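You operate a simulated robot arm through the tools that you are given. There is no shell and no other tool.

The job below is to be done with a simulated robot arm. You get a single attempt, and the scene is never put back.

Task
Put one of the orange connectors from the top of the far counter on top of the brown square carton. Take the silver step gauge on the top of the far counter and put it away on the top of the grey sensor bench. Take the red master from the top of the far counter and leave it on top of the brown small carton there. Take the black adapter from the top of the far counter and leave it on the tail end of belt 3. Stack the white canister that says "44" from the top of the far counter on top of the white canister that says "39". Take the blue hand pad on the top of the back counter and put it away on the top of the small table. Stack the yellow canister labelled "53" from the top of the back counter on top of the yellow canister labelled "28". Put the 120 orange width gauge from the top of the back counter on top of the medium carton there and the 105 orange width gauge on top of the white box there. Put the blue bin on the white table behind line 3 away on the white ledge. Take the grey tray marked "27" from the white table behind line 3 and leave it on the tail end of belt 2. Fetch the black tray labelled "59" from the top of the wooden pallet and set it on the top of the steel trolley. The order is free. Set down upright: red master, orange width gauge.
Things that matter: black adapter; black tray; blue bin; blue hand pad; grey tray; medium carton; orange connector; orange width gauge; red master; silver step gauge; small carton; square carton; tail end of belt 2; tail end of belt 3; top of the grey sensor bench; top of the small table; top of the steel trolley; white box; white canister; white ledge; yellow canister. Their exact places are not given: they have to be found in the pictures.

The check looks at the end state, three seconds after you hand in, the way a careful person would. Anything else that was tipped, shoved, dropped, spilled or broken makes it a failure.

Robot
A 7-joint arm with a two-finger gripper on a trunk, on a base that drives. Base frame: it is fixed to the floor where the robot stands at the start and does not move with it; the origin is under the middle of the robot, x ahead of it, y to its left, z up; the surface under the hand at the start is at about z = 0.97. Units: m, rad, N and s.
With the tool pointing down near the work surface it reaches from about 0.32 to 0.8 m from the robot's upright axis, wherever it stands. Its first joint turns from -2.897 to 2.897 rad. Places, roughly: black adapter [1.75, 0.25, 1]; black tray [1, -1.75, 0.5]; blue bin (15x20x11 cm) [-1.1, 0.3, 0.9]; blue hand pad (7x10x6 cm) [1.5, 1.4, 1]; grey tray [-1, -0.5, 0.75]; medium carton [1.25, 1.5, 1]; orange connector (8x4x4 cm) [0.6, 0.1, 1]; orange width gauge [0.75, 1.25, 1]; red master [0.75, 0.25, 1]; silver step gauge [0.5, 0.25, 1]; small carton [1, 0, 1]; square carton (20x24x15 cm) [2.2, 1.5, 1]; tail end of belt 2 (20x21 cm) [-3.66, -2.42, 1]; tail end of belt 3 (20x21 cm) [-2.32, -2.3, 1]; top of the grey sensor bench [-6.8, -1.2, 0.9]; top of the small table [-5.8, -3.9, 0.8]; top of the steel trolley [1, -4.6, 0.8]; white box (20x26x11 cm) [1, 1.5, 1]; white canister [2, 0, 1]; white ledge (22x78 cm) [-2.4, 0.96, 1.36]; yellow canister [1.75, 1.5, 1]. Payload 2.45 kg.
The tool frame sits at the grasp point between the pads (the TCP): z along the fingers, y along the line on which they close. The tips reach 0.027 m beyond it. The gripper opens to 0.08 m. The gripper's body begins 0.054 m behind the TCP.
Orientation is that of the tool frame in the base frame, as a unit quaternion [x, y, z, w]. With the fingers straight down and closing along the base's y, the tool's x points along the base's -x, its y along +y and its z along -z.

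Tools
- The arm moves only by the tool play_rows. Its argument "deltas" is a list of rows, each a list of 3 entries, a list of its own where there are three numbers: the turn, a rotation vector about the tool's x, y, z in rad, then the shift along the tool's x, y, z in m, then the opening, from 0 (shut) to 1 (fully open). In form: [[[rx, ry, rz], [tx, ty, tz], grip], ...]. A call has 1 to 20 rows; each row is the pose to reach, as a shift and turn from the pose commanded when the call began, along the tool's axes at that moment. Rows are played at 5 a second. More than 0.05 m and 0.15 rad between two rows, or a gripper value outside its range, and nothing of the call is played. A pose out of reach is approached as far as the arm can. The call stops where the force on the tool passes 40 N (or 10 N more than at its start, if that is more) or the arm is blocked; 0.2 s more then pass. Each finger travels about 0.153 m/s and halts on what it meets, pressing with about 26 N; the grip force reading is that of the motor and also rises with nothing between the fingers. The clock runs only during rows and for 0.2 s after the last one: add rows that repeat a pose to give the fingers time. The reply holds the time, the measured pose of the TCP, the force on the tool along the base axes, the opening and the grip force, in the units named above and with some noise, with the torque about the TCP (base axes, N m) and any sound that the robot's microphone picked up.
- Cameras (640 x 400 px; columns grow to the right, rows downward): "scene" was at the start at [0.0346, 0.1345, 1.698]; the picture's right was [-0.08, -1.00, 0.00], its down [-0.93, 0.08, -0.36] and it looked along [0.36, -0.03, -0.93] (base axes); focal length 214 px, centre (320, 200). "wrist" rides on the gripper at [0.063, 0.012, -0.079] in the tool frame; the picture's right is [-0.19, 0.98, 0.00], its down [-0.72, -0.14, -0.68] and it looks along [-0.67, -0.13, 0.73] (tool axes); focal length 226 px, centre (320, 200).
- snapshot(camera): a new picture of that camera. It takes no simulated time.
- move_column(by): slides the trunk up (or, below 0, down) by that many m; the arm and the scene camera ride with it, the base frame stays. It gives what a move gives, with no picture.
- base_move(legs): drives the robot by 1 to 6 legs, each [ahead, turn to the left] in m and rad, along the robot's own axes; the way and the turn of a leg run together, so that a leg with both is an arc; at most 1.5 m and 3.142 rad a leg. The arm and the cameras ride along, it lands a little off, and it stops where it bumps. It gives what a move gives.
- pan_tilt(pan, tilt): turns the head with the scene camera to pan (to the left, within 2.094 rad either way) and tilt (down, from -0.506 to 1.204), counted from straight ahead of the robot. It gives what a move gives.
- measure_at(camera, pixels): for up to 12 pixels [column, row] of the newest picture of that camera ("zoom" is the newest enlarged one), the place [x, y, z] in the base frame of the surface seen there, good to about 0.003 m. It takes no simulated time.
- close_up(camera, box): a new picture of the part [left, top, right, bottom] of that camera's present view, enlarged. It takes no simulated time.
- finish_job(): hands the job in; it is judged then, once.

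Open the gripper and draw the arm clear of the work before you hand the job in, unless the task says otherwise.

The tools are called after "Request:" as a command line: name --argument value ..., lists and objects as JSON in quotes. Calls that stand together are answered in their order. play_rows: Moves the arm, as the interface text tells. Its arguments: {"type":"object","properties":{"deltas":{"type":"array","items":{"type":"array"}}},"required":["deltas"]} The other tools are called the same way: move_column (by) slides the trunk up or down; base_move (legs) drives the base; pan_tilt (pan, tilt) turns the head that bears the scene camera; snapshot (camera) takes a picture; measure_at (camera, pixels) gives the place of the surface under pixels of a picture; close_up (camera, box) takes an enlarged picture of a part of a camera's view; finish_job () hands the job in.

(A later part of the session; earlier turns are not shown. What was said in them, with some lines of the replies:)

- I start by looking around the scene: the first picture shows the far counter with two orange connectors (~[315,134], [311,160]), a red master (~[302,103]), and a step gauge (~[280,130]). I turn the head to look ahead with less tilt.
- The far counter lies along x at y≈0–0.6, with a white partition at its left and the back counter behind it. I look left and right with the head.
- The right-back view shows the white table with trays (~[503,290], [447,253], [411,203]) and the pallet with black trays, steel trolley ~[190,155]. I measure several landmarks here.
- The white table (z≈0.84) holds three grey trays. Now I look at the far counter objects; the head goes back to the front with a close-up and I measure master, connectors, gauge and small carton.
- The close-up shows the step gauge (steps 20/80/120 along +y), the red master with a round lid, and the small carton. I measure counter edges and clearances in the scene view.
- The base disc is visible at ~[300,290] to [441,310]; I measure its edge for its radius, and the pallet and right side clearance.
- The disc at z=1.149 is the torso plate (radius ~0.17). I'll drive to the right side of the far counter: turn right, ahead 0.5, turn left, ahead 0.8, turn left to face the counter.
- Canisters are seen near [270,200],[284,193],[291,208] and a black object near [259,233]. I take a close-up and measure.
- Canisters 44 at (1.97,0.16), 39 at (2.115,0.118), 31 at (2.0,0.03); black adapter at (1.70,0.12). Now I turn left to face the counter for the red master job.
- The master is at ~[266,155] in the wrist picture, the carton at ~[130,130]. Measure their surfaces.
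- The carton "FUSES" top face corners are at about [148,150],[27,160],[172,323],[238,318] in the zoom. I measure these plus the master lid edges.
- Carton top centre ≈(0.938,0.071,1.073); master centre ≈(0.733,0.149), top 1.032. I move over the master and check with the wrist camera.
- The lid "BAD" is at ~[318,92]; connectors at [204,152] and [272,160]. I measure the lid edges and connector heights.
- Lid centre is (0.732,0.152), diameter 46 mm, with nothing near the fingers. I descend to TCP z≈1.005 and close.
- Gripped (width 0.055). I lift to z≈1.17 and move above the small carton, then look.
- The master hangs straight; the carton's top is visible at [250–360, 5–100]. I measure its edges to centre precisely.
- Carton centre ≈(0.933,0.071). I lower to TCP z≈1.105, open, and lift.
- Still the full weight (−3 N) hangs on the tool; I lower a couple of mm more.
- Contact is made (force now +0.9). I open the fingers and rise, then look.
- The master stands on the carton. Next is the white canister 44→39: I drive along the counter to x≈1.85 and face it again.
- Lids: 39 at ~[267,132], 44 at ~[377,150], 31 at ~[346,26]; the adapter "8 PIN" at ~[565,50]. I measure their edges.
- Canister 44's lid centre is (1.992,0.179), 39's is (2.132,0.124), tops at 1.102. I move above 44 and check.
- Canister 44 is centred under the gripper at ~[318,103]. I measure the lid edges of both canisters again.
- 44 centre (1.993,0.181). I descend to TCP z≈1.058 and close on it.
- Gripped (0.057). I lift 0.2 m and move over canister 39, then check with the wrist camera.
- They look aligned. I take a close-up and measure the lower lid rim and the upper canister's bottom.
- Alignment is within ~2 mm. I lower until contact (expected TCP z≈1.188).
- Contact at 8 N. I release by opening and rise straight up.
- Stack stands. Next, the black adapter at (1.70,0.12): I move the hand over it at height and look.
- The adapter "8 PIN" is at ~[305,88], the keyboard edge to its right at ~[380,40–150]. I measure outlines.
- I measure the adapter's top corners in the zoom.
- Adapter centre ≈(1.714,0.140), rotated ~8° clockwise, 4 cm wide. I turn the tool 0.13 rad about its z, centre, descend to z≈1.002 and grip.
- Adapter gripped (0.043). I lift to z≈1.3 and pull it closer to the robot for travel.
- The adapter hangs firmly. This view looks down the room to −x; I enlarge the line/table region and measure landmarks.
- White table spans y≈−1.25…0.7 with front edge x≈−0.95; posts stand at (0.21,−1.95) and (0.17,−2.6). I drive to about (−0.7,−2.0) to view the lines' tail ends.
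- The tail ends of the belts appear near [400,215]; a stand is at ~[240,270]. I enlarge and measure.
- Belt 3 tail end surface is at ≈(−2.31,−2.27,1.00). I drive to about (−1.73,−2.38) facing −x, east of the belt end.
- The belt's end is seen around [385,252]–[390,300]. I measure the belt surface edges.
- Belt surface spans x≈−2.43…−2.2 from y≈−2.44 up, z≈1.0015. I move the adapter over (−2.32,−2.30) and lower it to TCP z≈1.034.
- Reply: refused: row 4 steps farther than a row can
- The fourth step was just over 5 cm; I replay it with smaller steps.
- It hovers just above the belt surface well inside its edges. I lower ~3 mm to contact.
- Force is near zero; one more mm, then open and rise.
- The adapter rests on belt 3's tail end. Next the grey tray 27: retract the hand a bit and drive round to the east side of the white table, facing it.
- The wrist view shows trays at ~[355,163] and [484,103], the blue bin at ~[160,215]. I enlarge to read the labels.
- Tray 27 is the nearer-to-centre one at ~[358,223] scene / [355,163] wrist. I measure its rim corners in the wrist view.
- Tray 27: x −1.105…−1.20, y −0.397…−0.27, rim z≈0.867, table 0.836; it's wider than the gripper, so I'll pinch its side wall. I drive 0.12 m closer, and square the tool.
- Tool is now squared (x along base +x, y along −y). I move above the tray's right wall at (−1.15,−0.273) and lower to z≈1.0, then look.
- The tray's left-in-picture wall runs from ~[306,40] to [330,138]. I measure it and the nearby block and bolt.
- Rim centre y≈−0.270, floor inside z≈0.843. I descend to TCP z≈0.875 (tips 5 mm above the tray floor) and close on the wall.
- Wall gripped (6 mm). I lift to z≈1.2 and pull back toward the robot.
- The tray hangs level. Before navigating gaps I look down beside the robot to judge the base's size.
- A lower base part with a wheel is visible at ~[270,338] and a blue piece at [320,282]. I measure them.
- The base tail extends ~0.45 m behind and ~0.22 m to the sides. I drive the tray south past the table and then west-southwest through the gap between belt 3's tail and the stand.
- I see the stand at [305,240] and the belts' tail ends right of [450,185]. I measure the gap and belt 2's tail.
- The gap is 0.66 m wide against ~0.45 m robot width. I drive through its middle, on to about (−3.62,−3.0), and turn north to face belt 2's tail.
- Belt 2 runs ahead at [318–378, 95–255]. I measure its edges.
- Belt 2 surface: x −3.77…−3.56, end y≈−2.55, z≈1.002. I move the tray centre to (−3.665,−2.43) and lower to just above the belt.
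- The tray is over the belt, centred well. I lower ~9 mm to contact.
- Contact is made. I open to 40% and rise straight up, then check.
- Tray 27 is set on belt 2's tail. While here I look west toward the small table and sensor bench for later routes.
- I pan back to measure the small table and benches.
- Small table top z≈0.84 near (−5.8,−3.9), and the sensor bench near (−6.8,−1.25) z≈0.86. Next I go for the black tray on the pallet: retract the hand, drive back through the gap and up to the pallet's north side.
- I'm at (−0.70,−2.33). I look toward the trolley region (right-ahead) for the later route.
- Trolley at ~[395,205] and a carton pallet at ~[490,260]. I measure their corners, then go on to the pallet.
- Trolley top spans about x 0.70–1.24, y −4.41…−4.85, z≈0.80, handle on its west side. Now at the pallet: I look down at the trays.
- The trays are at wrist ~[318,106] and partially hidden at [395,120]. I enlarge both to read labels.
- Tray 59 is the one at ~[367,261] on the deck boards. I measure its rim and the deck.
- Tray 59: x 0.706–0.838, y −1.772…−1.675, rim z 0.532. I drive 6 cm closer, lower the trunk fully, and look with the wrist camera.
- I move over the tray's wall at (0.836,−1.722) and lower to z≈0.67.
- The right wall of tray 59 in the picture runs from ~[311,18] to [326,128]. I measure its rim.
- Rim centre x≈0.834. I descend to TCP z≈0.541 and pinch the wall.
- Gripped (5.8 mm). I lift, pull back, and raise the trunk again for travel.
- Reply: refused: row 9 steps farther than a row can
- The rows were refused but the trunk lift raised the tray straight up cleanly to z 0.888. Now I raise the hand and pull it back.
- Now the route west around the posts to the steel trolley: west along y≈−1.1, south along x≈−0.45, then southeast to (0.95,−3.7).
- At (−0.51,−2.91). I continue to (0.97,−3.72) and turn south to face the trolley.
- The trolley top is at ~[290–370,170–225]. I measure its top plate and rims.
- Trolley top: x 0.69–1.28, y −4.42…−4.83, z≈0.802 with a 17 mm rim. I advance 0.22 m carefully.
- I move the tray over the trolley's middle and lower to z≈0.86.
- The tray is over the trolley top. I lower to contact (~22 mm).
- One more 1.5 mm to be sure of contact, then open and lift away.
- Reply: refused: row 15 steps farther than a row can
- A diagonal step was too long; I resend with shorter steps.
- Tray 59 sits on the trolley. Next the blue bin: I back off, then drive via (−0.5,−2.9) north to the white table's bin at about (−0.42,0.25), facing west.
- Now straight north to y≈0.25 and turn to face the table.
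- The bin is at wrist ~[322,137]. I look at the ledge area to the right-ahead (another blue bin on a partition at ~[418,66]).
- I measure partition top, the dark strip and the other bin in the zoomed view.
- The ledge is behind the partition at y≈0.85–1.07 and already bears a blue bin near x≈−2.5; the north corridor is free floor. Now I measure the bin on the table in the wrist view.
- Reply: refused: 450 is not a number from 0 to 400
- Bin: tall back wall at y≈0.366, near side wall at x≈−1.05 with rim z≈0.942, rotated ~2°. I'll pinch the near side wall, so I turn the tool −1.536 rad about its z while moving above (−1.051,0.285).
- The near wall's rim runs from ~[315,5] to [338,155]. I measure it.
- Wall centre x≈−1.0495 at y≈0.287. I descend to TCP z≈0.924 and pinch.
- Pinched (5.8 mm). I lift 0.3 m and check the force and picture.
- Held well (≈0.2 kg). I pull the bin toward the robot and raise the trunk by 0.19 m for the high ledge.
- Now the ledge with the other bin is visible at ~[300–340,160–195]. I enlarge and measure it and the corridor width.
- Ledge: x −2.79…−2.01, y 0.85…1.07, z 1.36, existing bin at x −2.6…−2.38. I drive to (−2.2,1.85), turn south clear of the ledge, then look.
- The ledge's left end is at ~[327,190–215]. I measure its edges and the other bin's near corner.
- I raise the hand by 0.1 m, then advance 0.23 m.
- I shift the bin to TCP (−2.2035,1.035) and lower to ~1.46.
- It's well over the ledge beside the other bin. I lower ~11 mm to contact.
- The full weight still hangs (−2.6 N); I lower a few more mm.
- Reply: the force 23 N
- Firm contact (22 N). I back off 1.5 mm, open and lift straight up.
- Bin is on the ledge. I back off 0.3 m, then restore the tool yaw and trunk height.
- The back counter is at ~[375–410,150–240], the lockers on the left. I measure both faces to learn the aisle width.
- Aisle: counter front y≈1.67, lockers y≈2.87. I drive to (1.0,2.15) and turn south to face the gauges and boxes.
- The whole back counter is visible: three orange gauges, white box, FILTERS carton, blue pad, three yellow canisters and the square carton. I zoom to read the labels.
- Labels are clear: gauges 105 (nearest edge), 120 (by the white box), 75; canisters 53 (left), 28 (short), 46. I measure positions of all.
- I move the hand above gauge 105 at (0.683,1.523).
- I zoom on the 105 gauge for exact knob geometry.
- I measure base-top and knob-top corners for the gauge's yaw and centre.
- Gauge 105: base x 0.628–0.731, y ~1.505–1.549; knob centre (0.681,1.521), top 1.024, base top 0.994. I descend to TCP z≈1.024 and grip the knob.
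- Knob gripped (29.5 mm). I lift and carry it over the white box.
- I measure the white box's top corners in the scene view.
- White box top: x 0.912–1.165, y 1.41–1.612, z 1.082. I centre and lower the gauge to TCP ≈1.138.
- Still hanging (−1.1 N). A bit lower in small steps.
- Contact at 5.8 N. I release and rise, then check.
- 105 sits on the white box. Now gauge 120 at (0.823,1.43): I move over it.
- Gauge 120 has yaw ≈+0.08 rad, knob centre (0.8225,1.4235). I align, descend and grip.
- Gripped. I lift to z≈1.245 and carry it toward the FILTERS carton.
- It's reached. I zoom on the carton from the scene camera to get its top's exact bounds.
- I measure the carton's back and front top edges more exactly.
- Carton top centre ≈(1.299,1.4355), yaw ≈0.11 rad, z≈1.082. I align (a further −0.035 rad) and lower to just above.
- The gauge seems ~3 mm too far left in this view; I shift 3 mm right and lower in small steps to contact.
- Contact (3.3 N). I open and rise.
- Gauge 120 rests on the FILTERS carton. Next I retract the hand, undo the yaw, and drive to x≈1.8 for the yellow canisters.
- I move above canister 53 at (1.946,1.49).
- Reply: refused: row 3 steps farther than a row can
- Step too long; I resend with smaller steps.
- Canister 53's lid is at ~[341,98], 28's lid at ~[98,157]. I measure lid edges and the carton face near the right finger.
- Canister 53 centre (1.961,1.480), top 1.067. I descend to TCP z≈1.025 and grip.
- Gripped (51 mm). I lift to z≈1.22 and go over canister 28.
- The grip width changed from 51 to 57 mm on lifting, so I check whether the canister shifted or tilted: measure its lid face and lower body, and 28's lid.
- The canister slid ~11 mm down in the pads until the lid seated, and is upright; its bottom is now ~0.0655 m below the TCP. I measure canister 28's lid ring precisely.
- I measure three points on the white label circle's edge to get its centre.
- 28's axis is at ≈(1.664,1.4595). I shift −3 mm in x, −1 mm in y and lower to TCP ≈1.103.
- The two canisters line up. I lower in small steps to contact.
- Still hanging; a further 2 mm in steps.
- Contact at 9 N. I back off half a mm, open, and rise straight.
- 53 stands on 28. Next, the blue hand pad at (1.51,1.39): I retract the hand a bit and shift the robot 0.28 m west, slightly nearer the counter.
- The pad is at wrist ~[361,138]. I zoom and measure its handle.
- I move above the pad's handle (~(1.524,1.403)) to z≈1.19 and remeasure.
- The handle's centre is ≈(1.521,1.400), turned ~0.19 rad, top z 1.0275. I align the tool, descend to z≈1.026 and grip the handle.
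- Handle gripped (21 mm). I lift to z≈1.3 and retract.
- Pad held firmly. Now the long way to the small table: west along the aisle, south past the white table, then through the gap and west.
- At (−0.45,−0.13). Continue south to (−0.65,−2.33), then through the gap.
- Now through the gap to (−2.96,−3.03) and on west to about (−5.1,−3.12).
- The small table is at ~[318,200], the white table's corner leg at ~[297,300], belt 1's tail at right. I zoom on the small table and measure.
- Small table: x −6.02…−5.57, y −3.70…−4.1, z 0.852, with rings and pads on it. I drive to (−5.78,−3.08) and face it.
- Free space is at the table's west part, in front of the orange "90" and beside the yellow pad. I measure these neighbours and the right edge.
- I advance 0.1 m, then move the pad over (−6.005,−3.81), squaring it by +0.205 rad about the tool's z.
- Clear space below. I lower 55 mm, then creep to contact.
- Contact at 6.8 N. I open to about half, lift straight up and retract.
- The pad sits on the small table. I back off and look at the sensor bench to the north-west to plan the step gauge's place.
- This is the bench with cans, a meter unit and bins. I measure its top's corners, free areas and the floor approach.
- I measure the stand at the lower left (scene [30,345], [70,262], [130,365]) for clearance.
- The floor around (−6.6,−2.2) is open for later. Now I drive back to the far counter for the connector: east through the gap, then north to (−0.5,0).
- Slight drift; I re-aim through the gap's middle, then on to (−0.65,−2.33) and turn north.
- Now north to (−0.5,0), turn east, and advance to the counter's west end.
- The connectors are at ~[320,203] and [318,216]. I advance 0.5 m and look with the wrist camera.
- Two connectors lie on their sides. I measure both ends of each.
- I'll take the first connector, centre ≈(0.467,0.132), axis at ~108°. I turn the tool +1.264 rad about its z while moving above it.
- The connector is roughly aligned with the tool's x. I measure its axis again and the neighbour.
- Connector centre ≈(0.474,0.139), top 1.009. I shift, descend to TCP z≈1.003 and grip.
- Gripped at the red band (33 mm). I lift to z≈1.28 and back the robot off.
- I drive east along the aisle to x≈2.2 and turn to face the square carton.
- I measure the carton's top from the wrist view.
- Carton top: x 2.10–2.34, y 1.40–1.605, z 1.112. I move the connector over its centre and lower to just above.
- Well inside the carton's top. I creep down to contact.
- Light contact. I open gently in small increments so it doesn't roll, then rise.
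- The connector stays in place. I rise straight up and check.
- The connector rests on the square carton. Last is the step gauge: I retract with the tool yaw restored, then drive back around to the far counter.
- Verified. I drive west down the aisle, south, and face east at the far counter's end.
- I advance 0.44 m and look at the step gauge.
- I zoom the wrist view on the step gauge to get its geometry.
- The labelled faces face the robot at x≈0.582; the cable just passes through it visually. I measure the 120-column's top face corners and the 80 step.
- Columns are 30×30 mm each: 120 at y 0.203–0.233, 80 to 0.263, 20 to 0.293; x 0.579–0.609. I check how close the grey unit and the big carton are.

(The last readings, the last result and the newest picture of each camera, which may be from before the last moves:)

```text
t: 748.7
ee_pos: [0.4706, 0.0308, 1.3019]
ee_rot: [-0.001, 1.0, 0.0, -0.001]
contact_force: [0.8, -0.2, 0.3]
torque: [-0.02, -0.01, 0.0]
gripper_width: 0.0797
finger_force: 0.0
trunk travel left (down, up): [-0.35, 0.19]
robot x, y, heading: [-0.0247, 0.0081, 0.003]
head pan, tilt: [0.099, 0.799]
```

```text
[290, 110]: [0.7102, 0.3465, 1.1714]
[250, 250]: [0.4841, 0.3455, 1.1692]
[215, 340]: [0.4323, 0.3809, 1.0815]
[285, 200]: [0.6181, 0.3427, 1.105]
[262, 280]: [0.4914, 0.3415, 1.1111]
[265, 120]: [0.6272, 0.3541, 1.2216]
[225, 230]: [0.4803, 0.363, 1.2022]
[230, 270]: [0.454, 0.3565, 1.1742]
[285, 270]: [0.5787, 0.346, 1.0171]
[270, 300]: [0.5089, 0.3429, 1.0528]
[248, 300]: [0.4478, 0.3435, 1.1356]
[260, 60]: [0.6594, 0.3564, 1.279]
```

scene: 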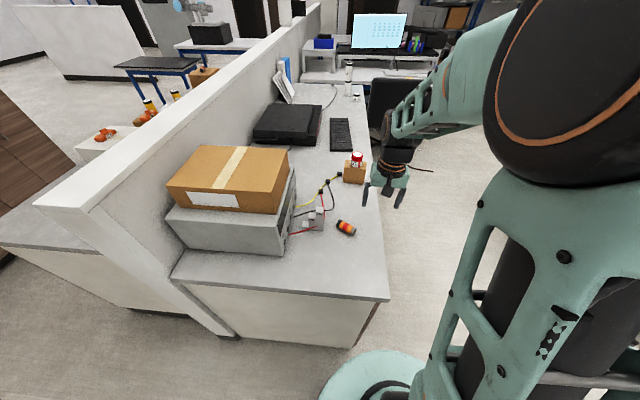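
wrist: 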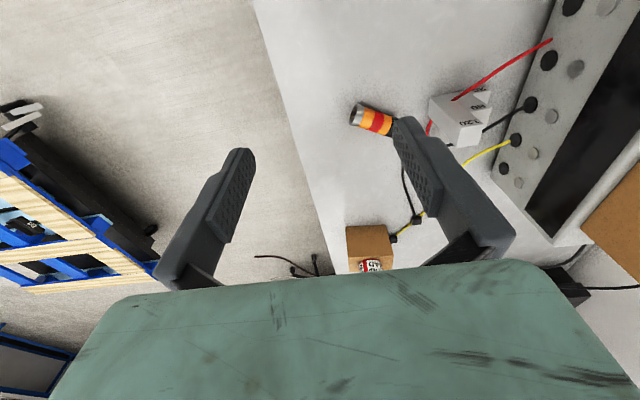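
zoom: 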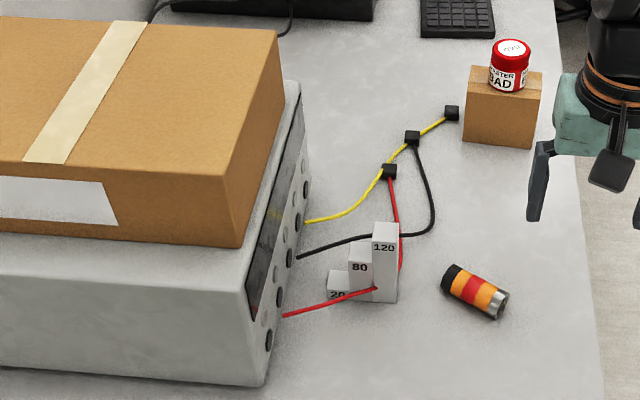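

The unit's panel is at y≈0.343, leaving ~0.11 m. I turn the tool −1.571 rad (camera to the −y side) while moving above (0.594,0.234).

Request:
play_rows --deltas '[[[0, 0, -0.131], [-0.0103, 0.017, 0], 1], [[0, 0, -0.262], [-0.0206, 0.034, 0], 1], [[0, 0, -0.393], [-0.031, 0.051, 0], 1], [[0, 0, -0.524], [-0.0413, 0.068, 0], 1], [[0, 0, -0.655], [-0.0516, 0.085, 0], 1], [[0, 0, -0.786], [-0.0619, 0.102, 0], 1], [[0, 0, -0.917], [-0.0722, 0.118, 0], 1], [[0, 0, -1.048], [-0.0825, 0.135, 0], 1], [[0, 0, -1.179], [-0.0929, 0.152, 0], 1], [[0, 0, -1.31], [-0.1032, 0.169, 0], 1], [[0, 0, -1.441], [-0.1135, 0.186, 0], 1], [[0, 0, -1.571], [-0.1238, 0.203, 0], 1], [[0, 0, -1.571], [-0.1238, 0.203, 0.04], 1], [[0, 0, -1.571], [-0.1238, 0.203, 0.08], 1], [[0, 0, -1.571], [-0.1238, 0.203, 0.1], 1], [[0, 0, -1.571], [-0.1238, 0.203, 0.1], 1]]'

Request:
snapshot --camera "wrist"

Request:
close_up --camera "wrist" --box '[250, 40, 410, 140]'

```text
t: 752.1
ee_pos: [0.5926, 0.2332, 1.2014]
ee_rot: [0.708, -0.706, -0.001, 0.0]
contact_force: [1.1, -0.2, -0.8]
torque: [0.0, 0.02, -0.01]
gripper_width: 0.0799
finger_force: 0.0
trunk travel left (down, up): [-0.35, 0.19]
robot x, y, heading: [-0.028, 0.01, 0.004]
head pan, tilt: [0.099, 0.799]
```

```text
taken
```

wrist: 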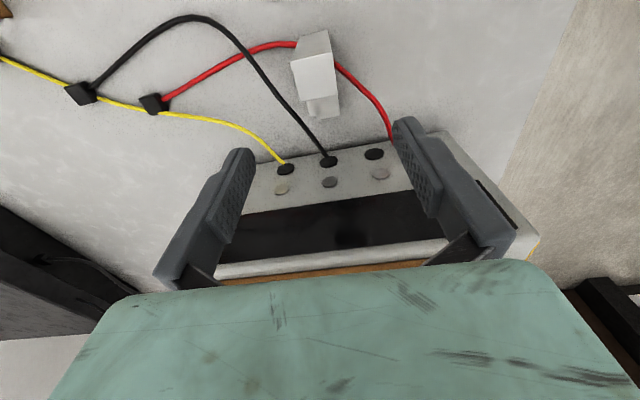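

```text
4.00 times, centred on (330, 90) of wrist
```

zoom: 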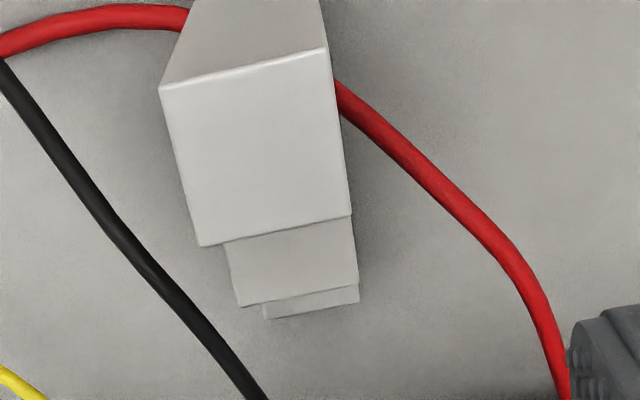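

I measure the 120 top face's corners and the cable heights beside the fingers' path.

Request:
measure_at --camera "zoom" --pixels '[[170, 95], [320, 55], [345, 210], [205, 240], [260, 150], [300, 270], [400, 145], [100, 20], [130, 240], [180, 10], [500, 250], [340, 90]]'

```text
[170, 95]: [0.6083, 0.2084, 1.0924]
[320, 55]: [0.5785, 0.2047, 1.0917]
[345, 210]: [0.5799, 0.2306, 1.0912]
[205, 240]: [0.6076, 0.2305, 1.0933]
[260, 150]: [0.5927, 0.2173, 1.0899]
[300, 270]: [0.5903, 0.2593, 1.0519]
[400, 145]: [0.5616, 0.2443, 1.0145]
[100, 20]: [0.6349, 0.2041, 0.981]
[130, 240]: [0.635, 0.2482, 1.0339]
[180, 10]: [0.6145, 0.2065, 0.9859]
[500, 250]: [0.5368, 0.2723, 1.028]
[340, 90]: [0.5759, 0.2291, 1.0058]
```

Cables run at z≤1.034 beside it; I descend with the fingers only 50 mm apart to TCP z≈1.058 at y≈0.226, so the tips stay clear of them, then grip.

Request:
play_rows --deltas '[[[0, 0, 0], [0.0072, -0.001, 0.02], 0.62], [[0, 0, 0], [0.0072, -0.001, 0.04], 0.62], [[0, 0, 0], [0.0072, -0.001, 0.06], 0.62], [[0, 0, 0], [0.0072, -0.001, 0.08], 0.62], [[0, 0, 0], [0.0072, -0.001, 0.11], 0.62], [[0, 0, 0], [0.0072, -0.001, 0.133], 0.62], [[0, 0, 0], [0.0072, -0.001, 0.1434], 0.62], [[0, 0, 0], [0.0072, -0.001, 0.1434], 0.62]]'

Request:
snapshot --camera "wrist"

```text
t: 753.9
ee_pos: [0.596, 0.2261, 1.0568]
ee_rot: [0.708, -0.706, 0.0, 0.001]
contact_force: [0.4, -0.9, -0.1]
torque: [-0.02, -0.01, 0.02]
gripper_width: 0.0498
finger_force: 0.0
trunk travel left (down, up): [-0.35, 0.19]
robot x, y, heading: [-0.0285, 0.009, 0.005]
head pan, tilt: [0.099, 0.799]
```

```text
taken
```

wrist: 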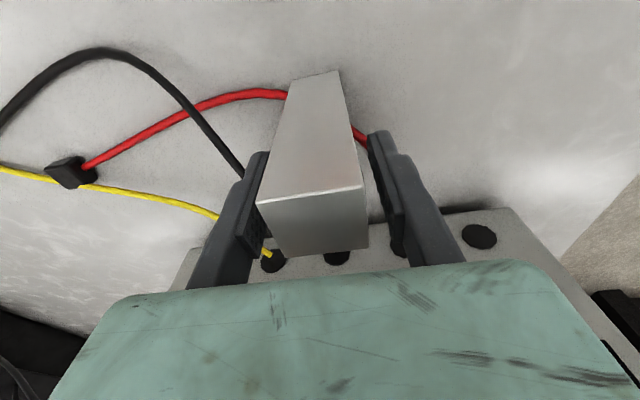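

The 120 column is between the pads. I close the gripper.

Request:
play_rows --deltas '[[[0, 0, 0], [0, 0, 0], 0.45], [[0, 0, 0], [0, 0, 0], 0.3], [[0, 0, 0], [0, 0, 0], 0], [[0, 0, 0], [0, 0, 0], 0], [[0, 0, 0], [0, 0, 0], 0]]'

```text
t: 755.1
ee_pos: [0.5952, 0.2272, 1.0566]
ee_rot: [0.708, -0.706, 0.0, 0.001]
contact_force: [0.3, 0.0, -0.6]
torque: [0.01, -0.05, 0.02]
gripper_width: 0.0317
finger_force: 25.9
trunk travel left (down, up): [-0.35, 0.19]
robot x, y, heading: [-0.0271, 0.0104, 0.002]
head pan, tilt: [0.099, 0.799]
```

Gripped (31.7 mm). I lift 4 cm slowly and check.

Request:
play_rows --deltas '[[[0, 0, 0], [0, 0, -0.005], 0], [[0, 0, 0], [0, 0, -0.012], 0], [[0, 0, 0], [0, 0, -0.022], 0], [[0, 0, 0], [0, 0, -0.04], 0], [[0, 0, 0], [0, 0, -0.04], 0]]'

Request:
snapshot --camera "wrist"

```text
t: 756.3
ee_pos: [0.5949, 0.2268, 1.0978]
ee_rot: [0.708, -0.706, -0.001, 0.002]
contact_force: [0.2, 0.6, -2.7]
torque: [-0.04, -0.01, 0.02]
gripper_width: 0.0318
finger_force: 26.4
trunk travel left (down, up): [-0.35, 0.19]
robot x, y, heading: [-0.026, 0.0102, 0.003]
head pan, tilt: [0.099, 0.799]
```

```text
taken
```

wrist: 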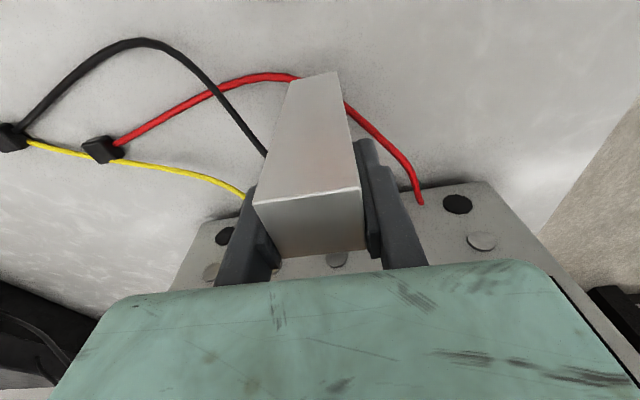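

It lifts cleanly (≈0.27 kg). I raise it to z≈1.28, draw it away from the unit, and back the robot off.

Request:
play_rows --deltas '[[[0, 0, 0], [0, 0, -0.04], 0], [[0, 0, 0], [0, 0, -0.08], 0], [[0, 0, 0], [0, 0, -0.12], 0], [[0, 0, 0], [0, 0, -0.16], 0], [[0, 0, 0], [0, 0, -0.185], 0], [[0, 0, 0], [0.035, 0.015, -0.185], 0], [[0, 0, 0], [0.07, 0.03, -0.185], 0], [[0, 0, 0], [0.105, 0.045, -0.185], 0], [[0, 0, 0], [0.14, 0.06, -0.185], 0], [[0, 0, 0], [0.175, 0.075, -0.185], 0], [[0, 0, 0], [0.21, 0.09, -0.185], 0], [[0, 0, 0], [0.21, 0.09, -0.185], 0]]'

Request:
base_move --legs '[[-0.45, 0]]'

Request:
snapshot --camera "wrist"

Request:
snapshot --camera "scene"

```text
t: 758.9
ee_pos: [0.506, 0.0167, 1.2833]
ee_rot: [0.709, -0.706, -0.001, 0.001]
contact_force: [0.3, 0.0, -3.9]
torque: [-0.04, -0.02, -0.01]
gripper_width: 0.0319
finger_force: 26.2
trunk travel left (down, up): [-0.35, 0.19]
robot x, y, heading: [-0.0249, 0.0133, 0.0]
head pan, tilt: [0.099, 0.799]
```

```text
t: 761.6
ee_pos: [0.0557, 0.0156, 1.2837]
ee_rot: [0.709, -0.705, -0.001, 0.001]
contact_force: [-0.1, 0.2, -2.7]
torque: [0.01, -0.03, -0.03]
gripper_width: 0.0317
finger_force: 26.1
trunk travel left (down, up): [-0.35, 0.19]
robot x, y, heading: [-0.4749, 0.0079, 0.005]
head pan, tilt: [0.099, 0.799]
```

```text
taken
```

wrist: 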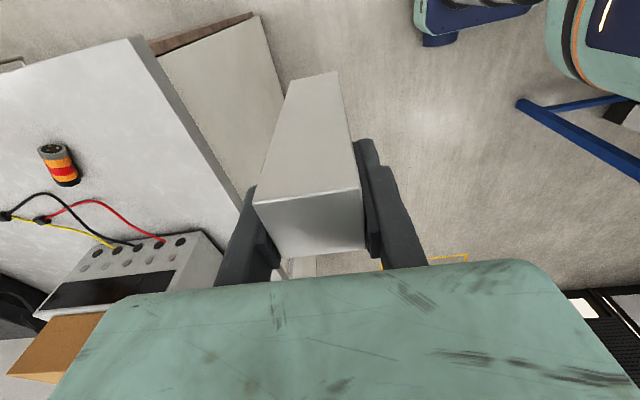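

```text
taken
```

scene: 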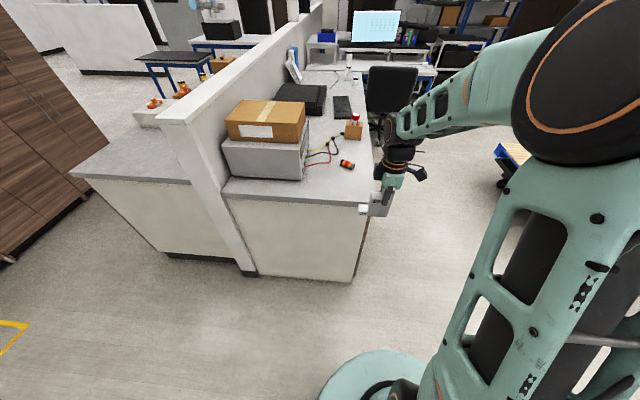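

Now to the sensor bench: south past the table, through the gap, west along y≈−3.05.

Request:
base_move --legs '[[0, -1.65], [1.17, 0], [1.17, 0], [0, -1.205]]'

```text
t: 780.2
ee_pos: [-1.14, -2.4618, 1.283]
ee_rot: [0.599, 0.801, 0.001, 0.001]
contact_force: [-0.1, 0.0, -2.6]
torque: [0.04, 0.01, 0.01]
gripper_width: 0.0318
finger_force: 26.1
trunk travel left (down, up): [-0.35, 0.19]
robot x, y, heading: [-0.6311, -2.3037, -2.856]
head pan, tilt: [0.099, 0.799]
```

Through the gap and on west.

Request:
base_move --legs '[[0, 0.021], [1.2, 0], [1.2, 0], [0, -0.307], [1.35, 0]]'

```text
t: 799.6
ee_pos: [-4.8014, -2.9902, 1.2834]
ee_rot: [0.712, 0.702, 0.002, 0.001]
contact_force: [0.3, 0.4, -3.0]
torque: [0.01, 0.0, 0.0]
gripper_width: 0.0321
finger_force: 25.6
trunk travel left (down, up): [-0.35, 0.19]
robot x, y, heading: [-4.2724, -2.9924, 3.125]
head pan, tilt: [0.099, 0.799]
```

On to (−5.65,−2.97), then northwest to (−6.6,−2.1), facing the bench.

Request:
base_move --legs '[[1.38, 0], [0, -0.725], [1.288, 0], [0, -0.83]]'

Request:
pan_tilt --pan 0.1 --tilt 0.75

Request:
snapshot --camera "scene"

Request:
snapshot --camera "wrist"

```text
t: 816.8
ee_pos: [-6.6191, -1.5758, 1.2833]
ee_rot: [1.0, 0.007, 0.0, 0.001]
contact_force: [0.3, 0.4, -3.0]
torque: [0.02, -0.02, -0.02]
gripper_width: 0.0315
finger_force: 26.6
trunk travel left (down, up): [-0.35, 0.19]
robot x, y, heading: [-6.6078, -2.1033, 1.577]
head pan, tilt: [0.099, 0.799]
```

```text
t: 817.4
ee_pos: [-6.6202, -1.5746, 1.2824]
ee_rot: [1.0, 0.008, 0.0, 0.002]
contact_force: [-0.2, 0.1, -2.9]
torque: [0.01, -0.03, 0.0]
gripper_width: 0.0319
finger_force: 26.1
trunk travel left (down, up): [-0.35, 0.19]
robot x, y, heading: [-6.6056, -2.1075, 1.581]
head pan, tilt: [0.099, 0.75]
```

```text
taken
```

scene: 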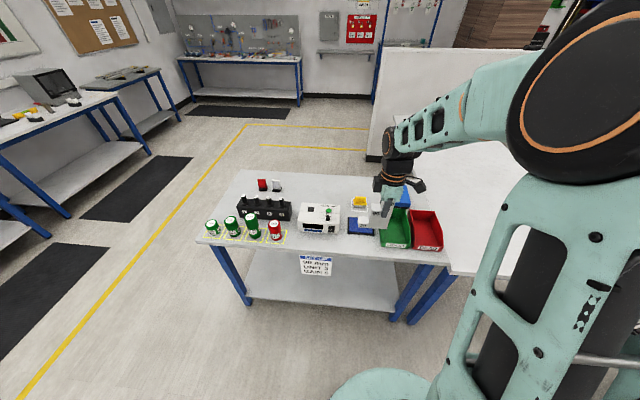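

```text
taken
```

wrist: 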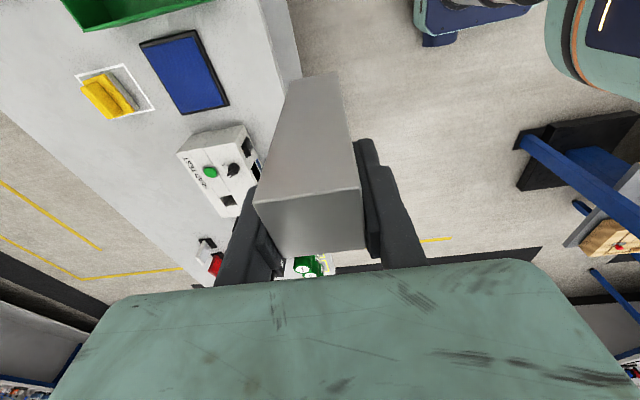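

I zoom on the bench top to find a free spot.

Request:
close_up --camera "scene" --box '[190, 160, 450, 280]'

Request:
measure_at --camera "scene" --pixels '[[310, 185], [335, 185], [290, 185], [310, 195], [345, 190], [300, 243], [345, 247], [330, 238], [290, 238], [365, 238], [240, 180], [370, 180]]'

```text
2.46 times, centred on (320, 220) of scene
```

zoom: 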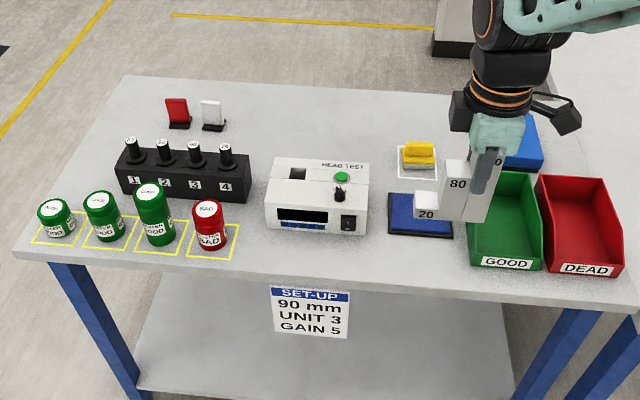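

```text
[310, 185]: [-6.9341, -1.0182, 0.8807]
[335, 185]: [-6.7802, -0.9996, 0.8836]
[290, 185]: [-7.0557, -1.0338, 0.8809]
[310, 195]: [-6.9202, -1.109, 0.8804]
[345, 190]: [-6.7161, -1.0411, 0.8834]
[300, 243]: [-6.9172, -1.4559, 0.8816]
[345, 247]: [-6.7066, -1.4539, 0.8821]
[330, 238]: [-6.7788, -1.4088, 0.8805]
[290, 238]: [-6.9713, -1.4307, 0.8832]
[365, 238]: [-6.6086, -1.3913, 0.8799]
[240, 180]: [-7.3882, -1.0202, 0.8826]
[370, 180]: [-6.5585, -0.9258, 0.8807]
```

Free strip in front of the "HEAD TEST" meter: y≈−1.487…−1.38. I measure the meter's front, top and knob, and the yellow-marked red can area.

Request:
measure_at --camera "zoom" --pixels '[[310, 233], [270, 228], [365, 235], [300, 185], [340, 186], [341, 175], [348, 222], [235, 258], [237, 230], [310, 275], [250, 268], [380, 285]]'

```text
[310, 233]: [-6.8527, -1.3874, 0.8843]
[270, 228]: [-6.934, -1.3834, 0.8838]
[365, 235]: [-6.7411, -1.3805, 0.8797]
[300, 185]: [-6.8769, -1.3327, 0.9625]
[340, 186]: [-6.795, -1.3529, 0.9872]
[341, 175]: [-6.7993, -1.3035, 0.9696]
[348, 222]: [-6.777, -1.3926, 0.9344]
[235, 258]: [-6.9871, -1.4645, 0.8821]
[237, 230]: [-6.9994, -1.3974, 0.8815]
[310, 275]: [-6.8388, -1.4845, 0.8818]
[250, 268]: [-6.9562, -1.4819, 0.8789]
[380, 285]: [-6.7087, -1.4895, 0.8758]
```

I choose the spot in front of the blue mat: TCP (−6.65,−1.443). I move there and lower to z≈0.985.

Request:
play_rows --deltas '[[[0, 0, 0], [-0.007, -0.033, 0], 0], [[0, 0, 0], [-0.014, -0.066, 0], 0], [[0, 0, 0], [-0.021, -0.099, 0], 0], [[0, 0, 0], [-0.028, -0.132, 0], 0], [[0, 0, 0], [-0.028, -0.132, 0.045], 0], [[0, 0, 0], [-0.028, -0.132, 0.09], 0], [[0, 0, 0], [-0.028, -0.132, 0.135], 0], [[0, 0, 0], [-0.028, -0.132, 0.18], 0], [[0, 0, 0], [-0.028, -0.132, 0.22], 0], [[0, 0, 0], [-0.028, -0.132, 0.255], 0], [[0, 0, 0], [-0.028, -0.132, 0.28], 0], [[0, 0, 0], [-0.028, -0.132, 0.297], 0], [[0, 0, 0], [-0.028, -0.132, 0.297], 0]]'

Request:
snapshot --camera "wrist"

Request:
close_up --camera "scene" --box '[260, 160, 450, 280]'

```text
t: 820.2
ee_pos: [-6.6485, -1.4446, 0.9852]
ee_rot: [1.0, 0.007, 0.001, 0.002]
contact_force: [-0.1, 0.3, -2.9]
torque: [0.0, -0.03, 0.03]
gripper_width: 0.0319
finger_force: 25.9
trunk travel left (down, up): [-0.35, 0.19]
robot x, y, heading: [-6.607, -2.104, 1.581]
head pan, tilt: [0.099, 0.75]
```

```text
taken
```

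wrist: 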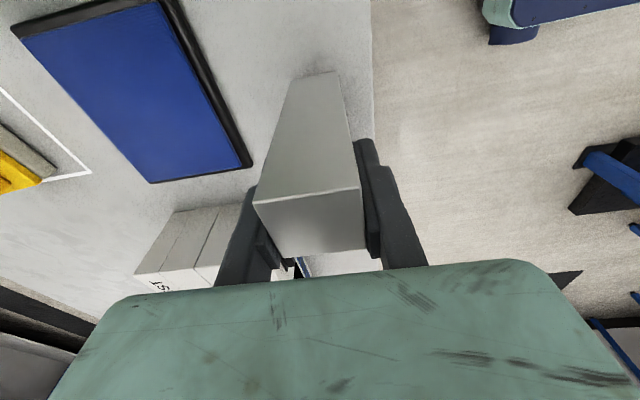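

```text
3.33 times, centred on (355, 220) of scene
```

zoom: 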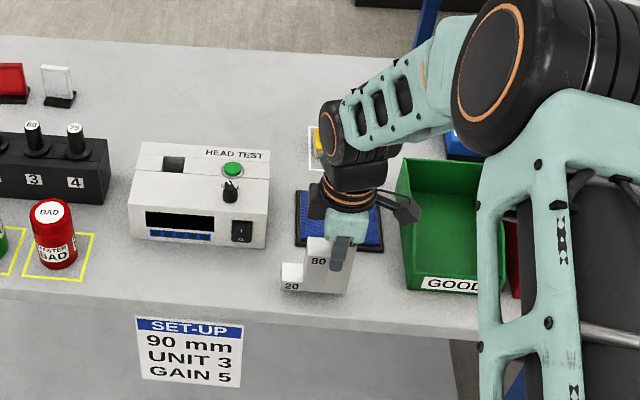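

The gauge is over the free front strip. I creep down to contact (~19 mm).

Request:
play_rows --deltas '[[[0, 0, 0], [0, 0, 0.009], 0], [[0, 0, 0], [0, 0, 0.014], 0], [[0, 0, 0], [0, 0, 0.017], 0], [[0, 0, 0], [0, 0, 0.018], 0], [[0, 0, 0], [0, 0, 0.018], 0]]'

```text
t: 821.4
ee_pos: [-6.6481, -1.4447, 0.9674]
ee_rot: [1.0, 0.007, 0.0, 0.001]
contact_force: [-0.4, -0.9, 2.8]
torque: [0.04, 0.29, 0.04]
gripper_width: 0.0316
finger_force: 25.8
trunk travel left (down, up): [-0.35, 0.19]
robot x, y, heading: [-6.6061, -2.1081, 1.589]
head pan, tilt: [0.099, 0.75]
```

Contact begins (2.8 N). One more half mm, then release.

Request:
play_rows --deltas '[[[0, 0, 0], [0, 0, 0.0007], 0], [[0, 0, 0], [0, 0, 0.0007], 0]]'

```text
t: 822.0
ee_pos: [-6.6477, -1.4431, 0.968]
ee_rot: [1.0, 0.007, 0.0, 0.0]
contact_force: [0.2, -0.7, 11.0]
torque: [0.06, 0.37, 0.06]
gripper_width: 0.0317
finger_force: 26.3
trunk travel left (down, up): [-0.35, 0.19]
robot x, y, heading: [-6.6054, -2.1071, 1.586]
head pan, tilt: [0.099, 0.75]
```

Firm contact. I back off slightly, open to 50–60 mm and rise.

Request:
play_rows --deltas '[[[0, 0, 0], [0, 0, -0.0007], 0], [[0, 0, 0], [0, 0, -0.0007], 0.45], [[0, 0, 0], [0, 0, -0.0007], 0.55], [[0, 0, 0], [0, 0, -0.0007], 0.62], [[0, 0, 0], [0, 0, -0.0007], 0.62], [[0, 0, 0], [0, 0, -0.02], 0.62], [[0, 0, 0], [0, 0, -0.06], 0.62], [[0, 0, 0], [0, 0, -0.1], 0.62], [[0, 0, 0], [0, 0, -0.14], 0.8], [[0, 0, 0], [0, 0, -0.18], 1], [[0, 0, 0], [0, 0, -0.22], 1], [[0, 0, 0], [0, 0, -0.26], 1], [[0, 0, 0], [0, 0, -0.3], 1], [[0, 0, 0], [0, 0, -0.3], 1]]'

Request:
snapshot --camera "wrist"

Request:
snapshot --camera "scene"

Request:
close_up --camera "scene" --box '[260, 160, 450, 280]'

```text
t: 825.0
ee_pos: [-6.6493, -1.4437, 1.2664]
ee_rot: [1.0, 0.007, 0.0, 0.002]
contact_force: [-0.5, 0.2, -0.3]
torque: [0.0, 0.0, 0.0]
gripper_width: 0.0801
finger_force: 0.1
trunk travel left (down, up): [-0.35, 0.19]
robot x, y, heading: [-6.6047, -2.107, 1.585]
head pan, tilt: [0.099, 0.75]
```

```text
taken
```

wrist: 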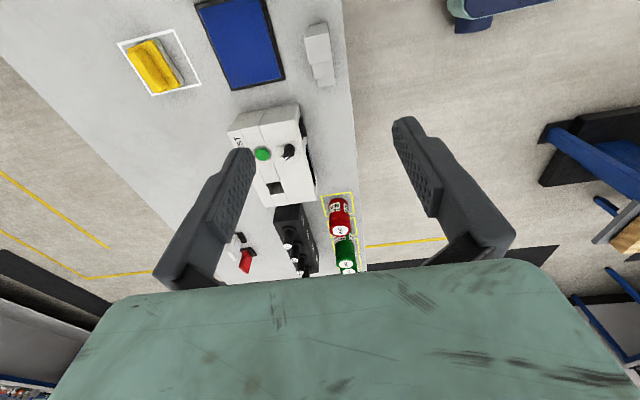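

```text
taken
```

scene: 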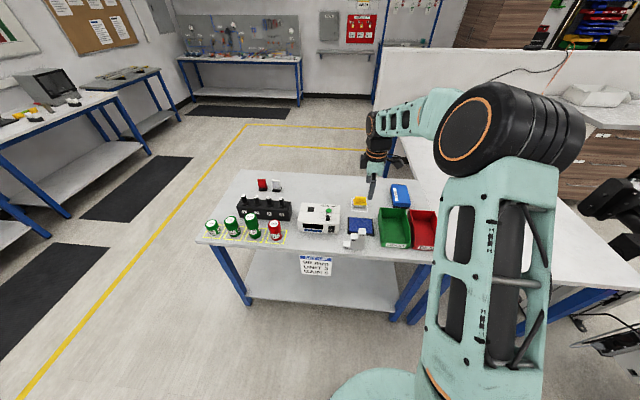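

```text
3.33 times, centred on (355, 220) of scene
```

zoom: 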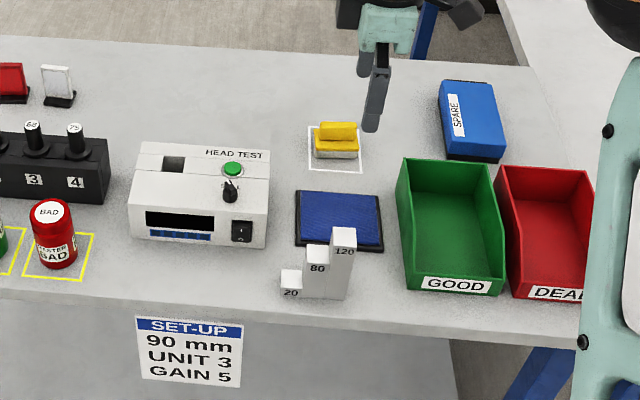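

The step gauge stands on the bench. I retract the arm, back off, and check the belts' ends from afar.

Request:
play_rows --deltas '[[[0, 0, 0], [0, 0.04, 0], 1], [[0, 0, 0], [0, 0.08, 0], 1], [[0, 0, 0], [0, 0.12, 0], 1], [[0, 0, 0], [0, 0.16, 0], 1], [[0, 0, 0], [0, 0.16, 0], 1]]'

Request:
base_move --legs '[[-0.3, 0]]'

Request:
pan_tilt --pan -1.6 --tilt 0.25

Request:
snapshot --camera "scene"

Request:
close_up --camera "scene" --box '[240, 150, 400, 250]'

```text
t: 826.2
ee_pos: [-6.6466, -1.6027, 1.2669]
ee_rot: [1.0, 0.007, 0.001, 0.002]
contact_force: [0.2, 0.6, 0.5]
torque: [-0.04, 0.02, -0.01]
gripper_width: 0.08
finger_force: 0.0
trunk travel left (down, up): [-0.35, 0.19]
robot x, y, heading: [-6.6057, -2.106, 1.587]
head pan, tilt: [0.099, 0.75]
```

```text
t: 828.3
ee_pos: [-6.6425, -1.9037, 1.2698]
ee_rot: [1.0, 0.007, -0.001, 0.0]
contact_force: [-0.8, -0.1, -0.1]
torque: [-0.01, 0.01, 0.01]
gripper_width: 0.0802
finger_force: 0.0
trunk travel left (down, up): [-0.35, 0.19]
robot x, y, heading: [-6.604, -2.4059, 1.586]
head pan, tilt: [0.099, 0.75]
```

```text
t: 830.0
ee_pos: [-6.6422, -1.9039, 1.2664]
ee_rot: [1.0, 0.007, 0.0, 0.001]
contact_force: [0.2, 0.2, -0.2]
torque: [0.04, 0.02, -0.02]
gripper_width: 0.0801
finger_force: 0.1
trunk travel left (down, up): [-0.35, 0.19]
robot x, y, heading: [-6.6041, -2.4086, 1.581]
head pan, tilt: [-1.6, 0.25]
```

```text
taken
```

scene: 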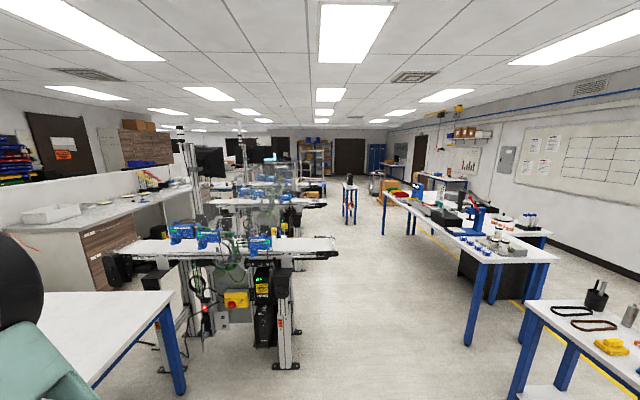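

```text
4.00 times, centred on (320, 200) of scene
```

zoom: 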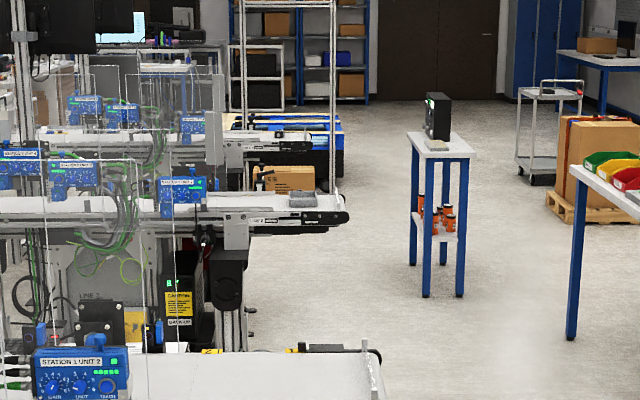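

Tray 27 is visible on belt 2's end. I zoom further toward belt 3's end for the adapter.

Request:
close_up --camera "scene" --box '[296, 172, 328, 206]'

```text
11.76 times, centred on (312, 189) of scene
```

zoom: 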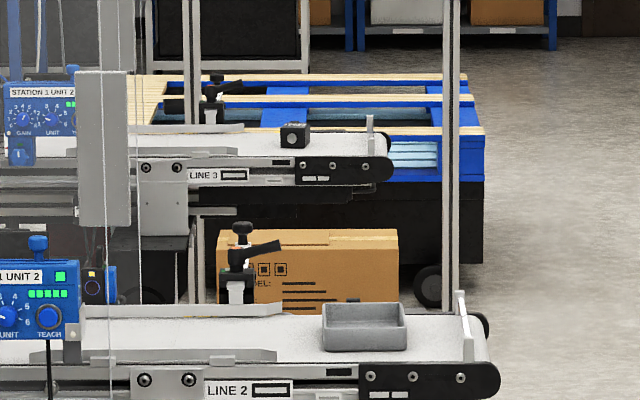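

Both the adapter on belt 3 and tray 27 on belt 2 are in place, the gripper is open and the arm is clear of everything. I hand the job in.

Request:
finish_job

```text
The job is handed in.
```

All eleven moves in the task are done, and I've handed the job in. I don't have the check's verdict.

| Item | Where it is now |
|---|---|
| Orange connector | On top of the square carton, lying on its side as I found it |
| Silver step gauge | On top of the grey sensor bench, near the front edge |
| Red master | Upright on the small carton |
| Black adapter | On the tail end of belt 3 |
| White canister 44 | Stacked on white canister 39 |
| Blue hand pad | On top of the small table |
| Yellow canister 53 | Stacked on yellow canister 28 |
| Orange width gauge 120 | Upright on the medium carton |
| Orange width gauge 105 | Upright on the white box |
| Blue bin | On the white ledge, next to the bin already there |
| Grey tray 27 | On the tail end of belt 2 |
| Black tray 59 | On top of the steel trolley |

I looked at each item in a picture right after letting it go. Before handing in, I looked again at the adapter and tray 27, and both were still on their belts.

- **Yellow canister 53:** it slid down about 1 cm in the fingers while I lifted it, but it stayed level and sat cleanly on 28.
- **Step gauge:** the red cable already looked as if it ran through the gauge before I touched it. The gauge lifted away freely and the cable did not move.

The robot reported no bumps, and I saw nothing knocked over or shoved. The gripper is open and the arm is clear of the work.
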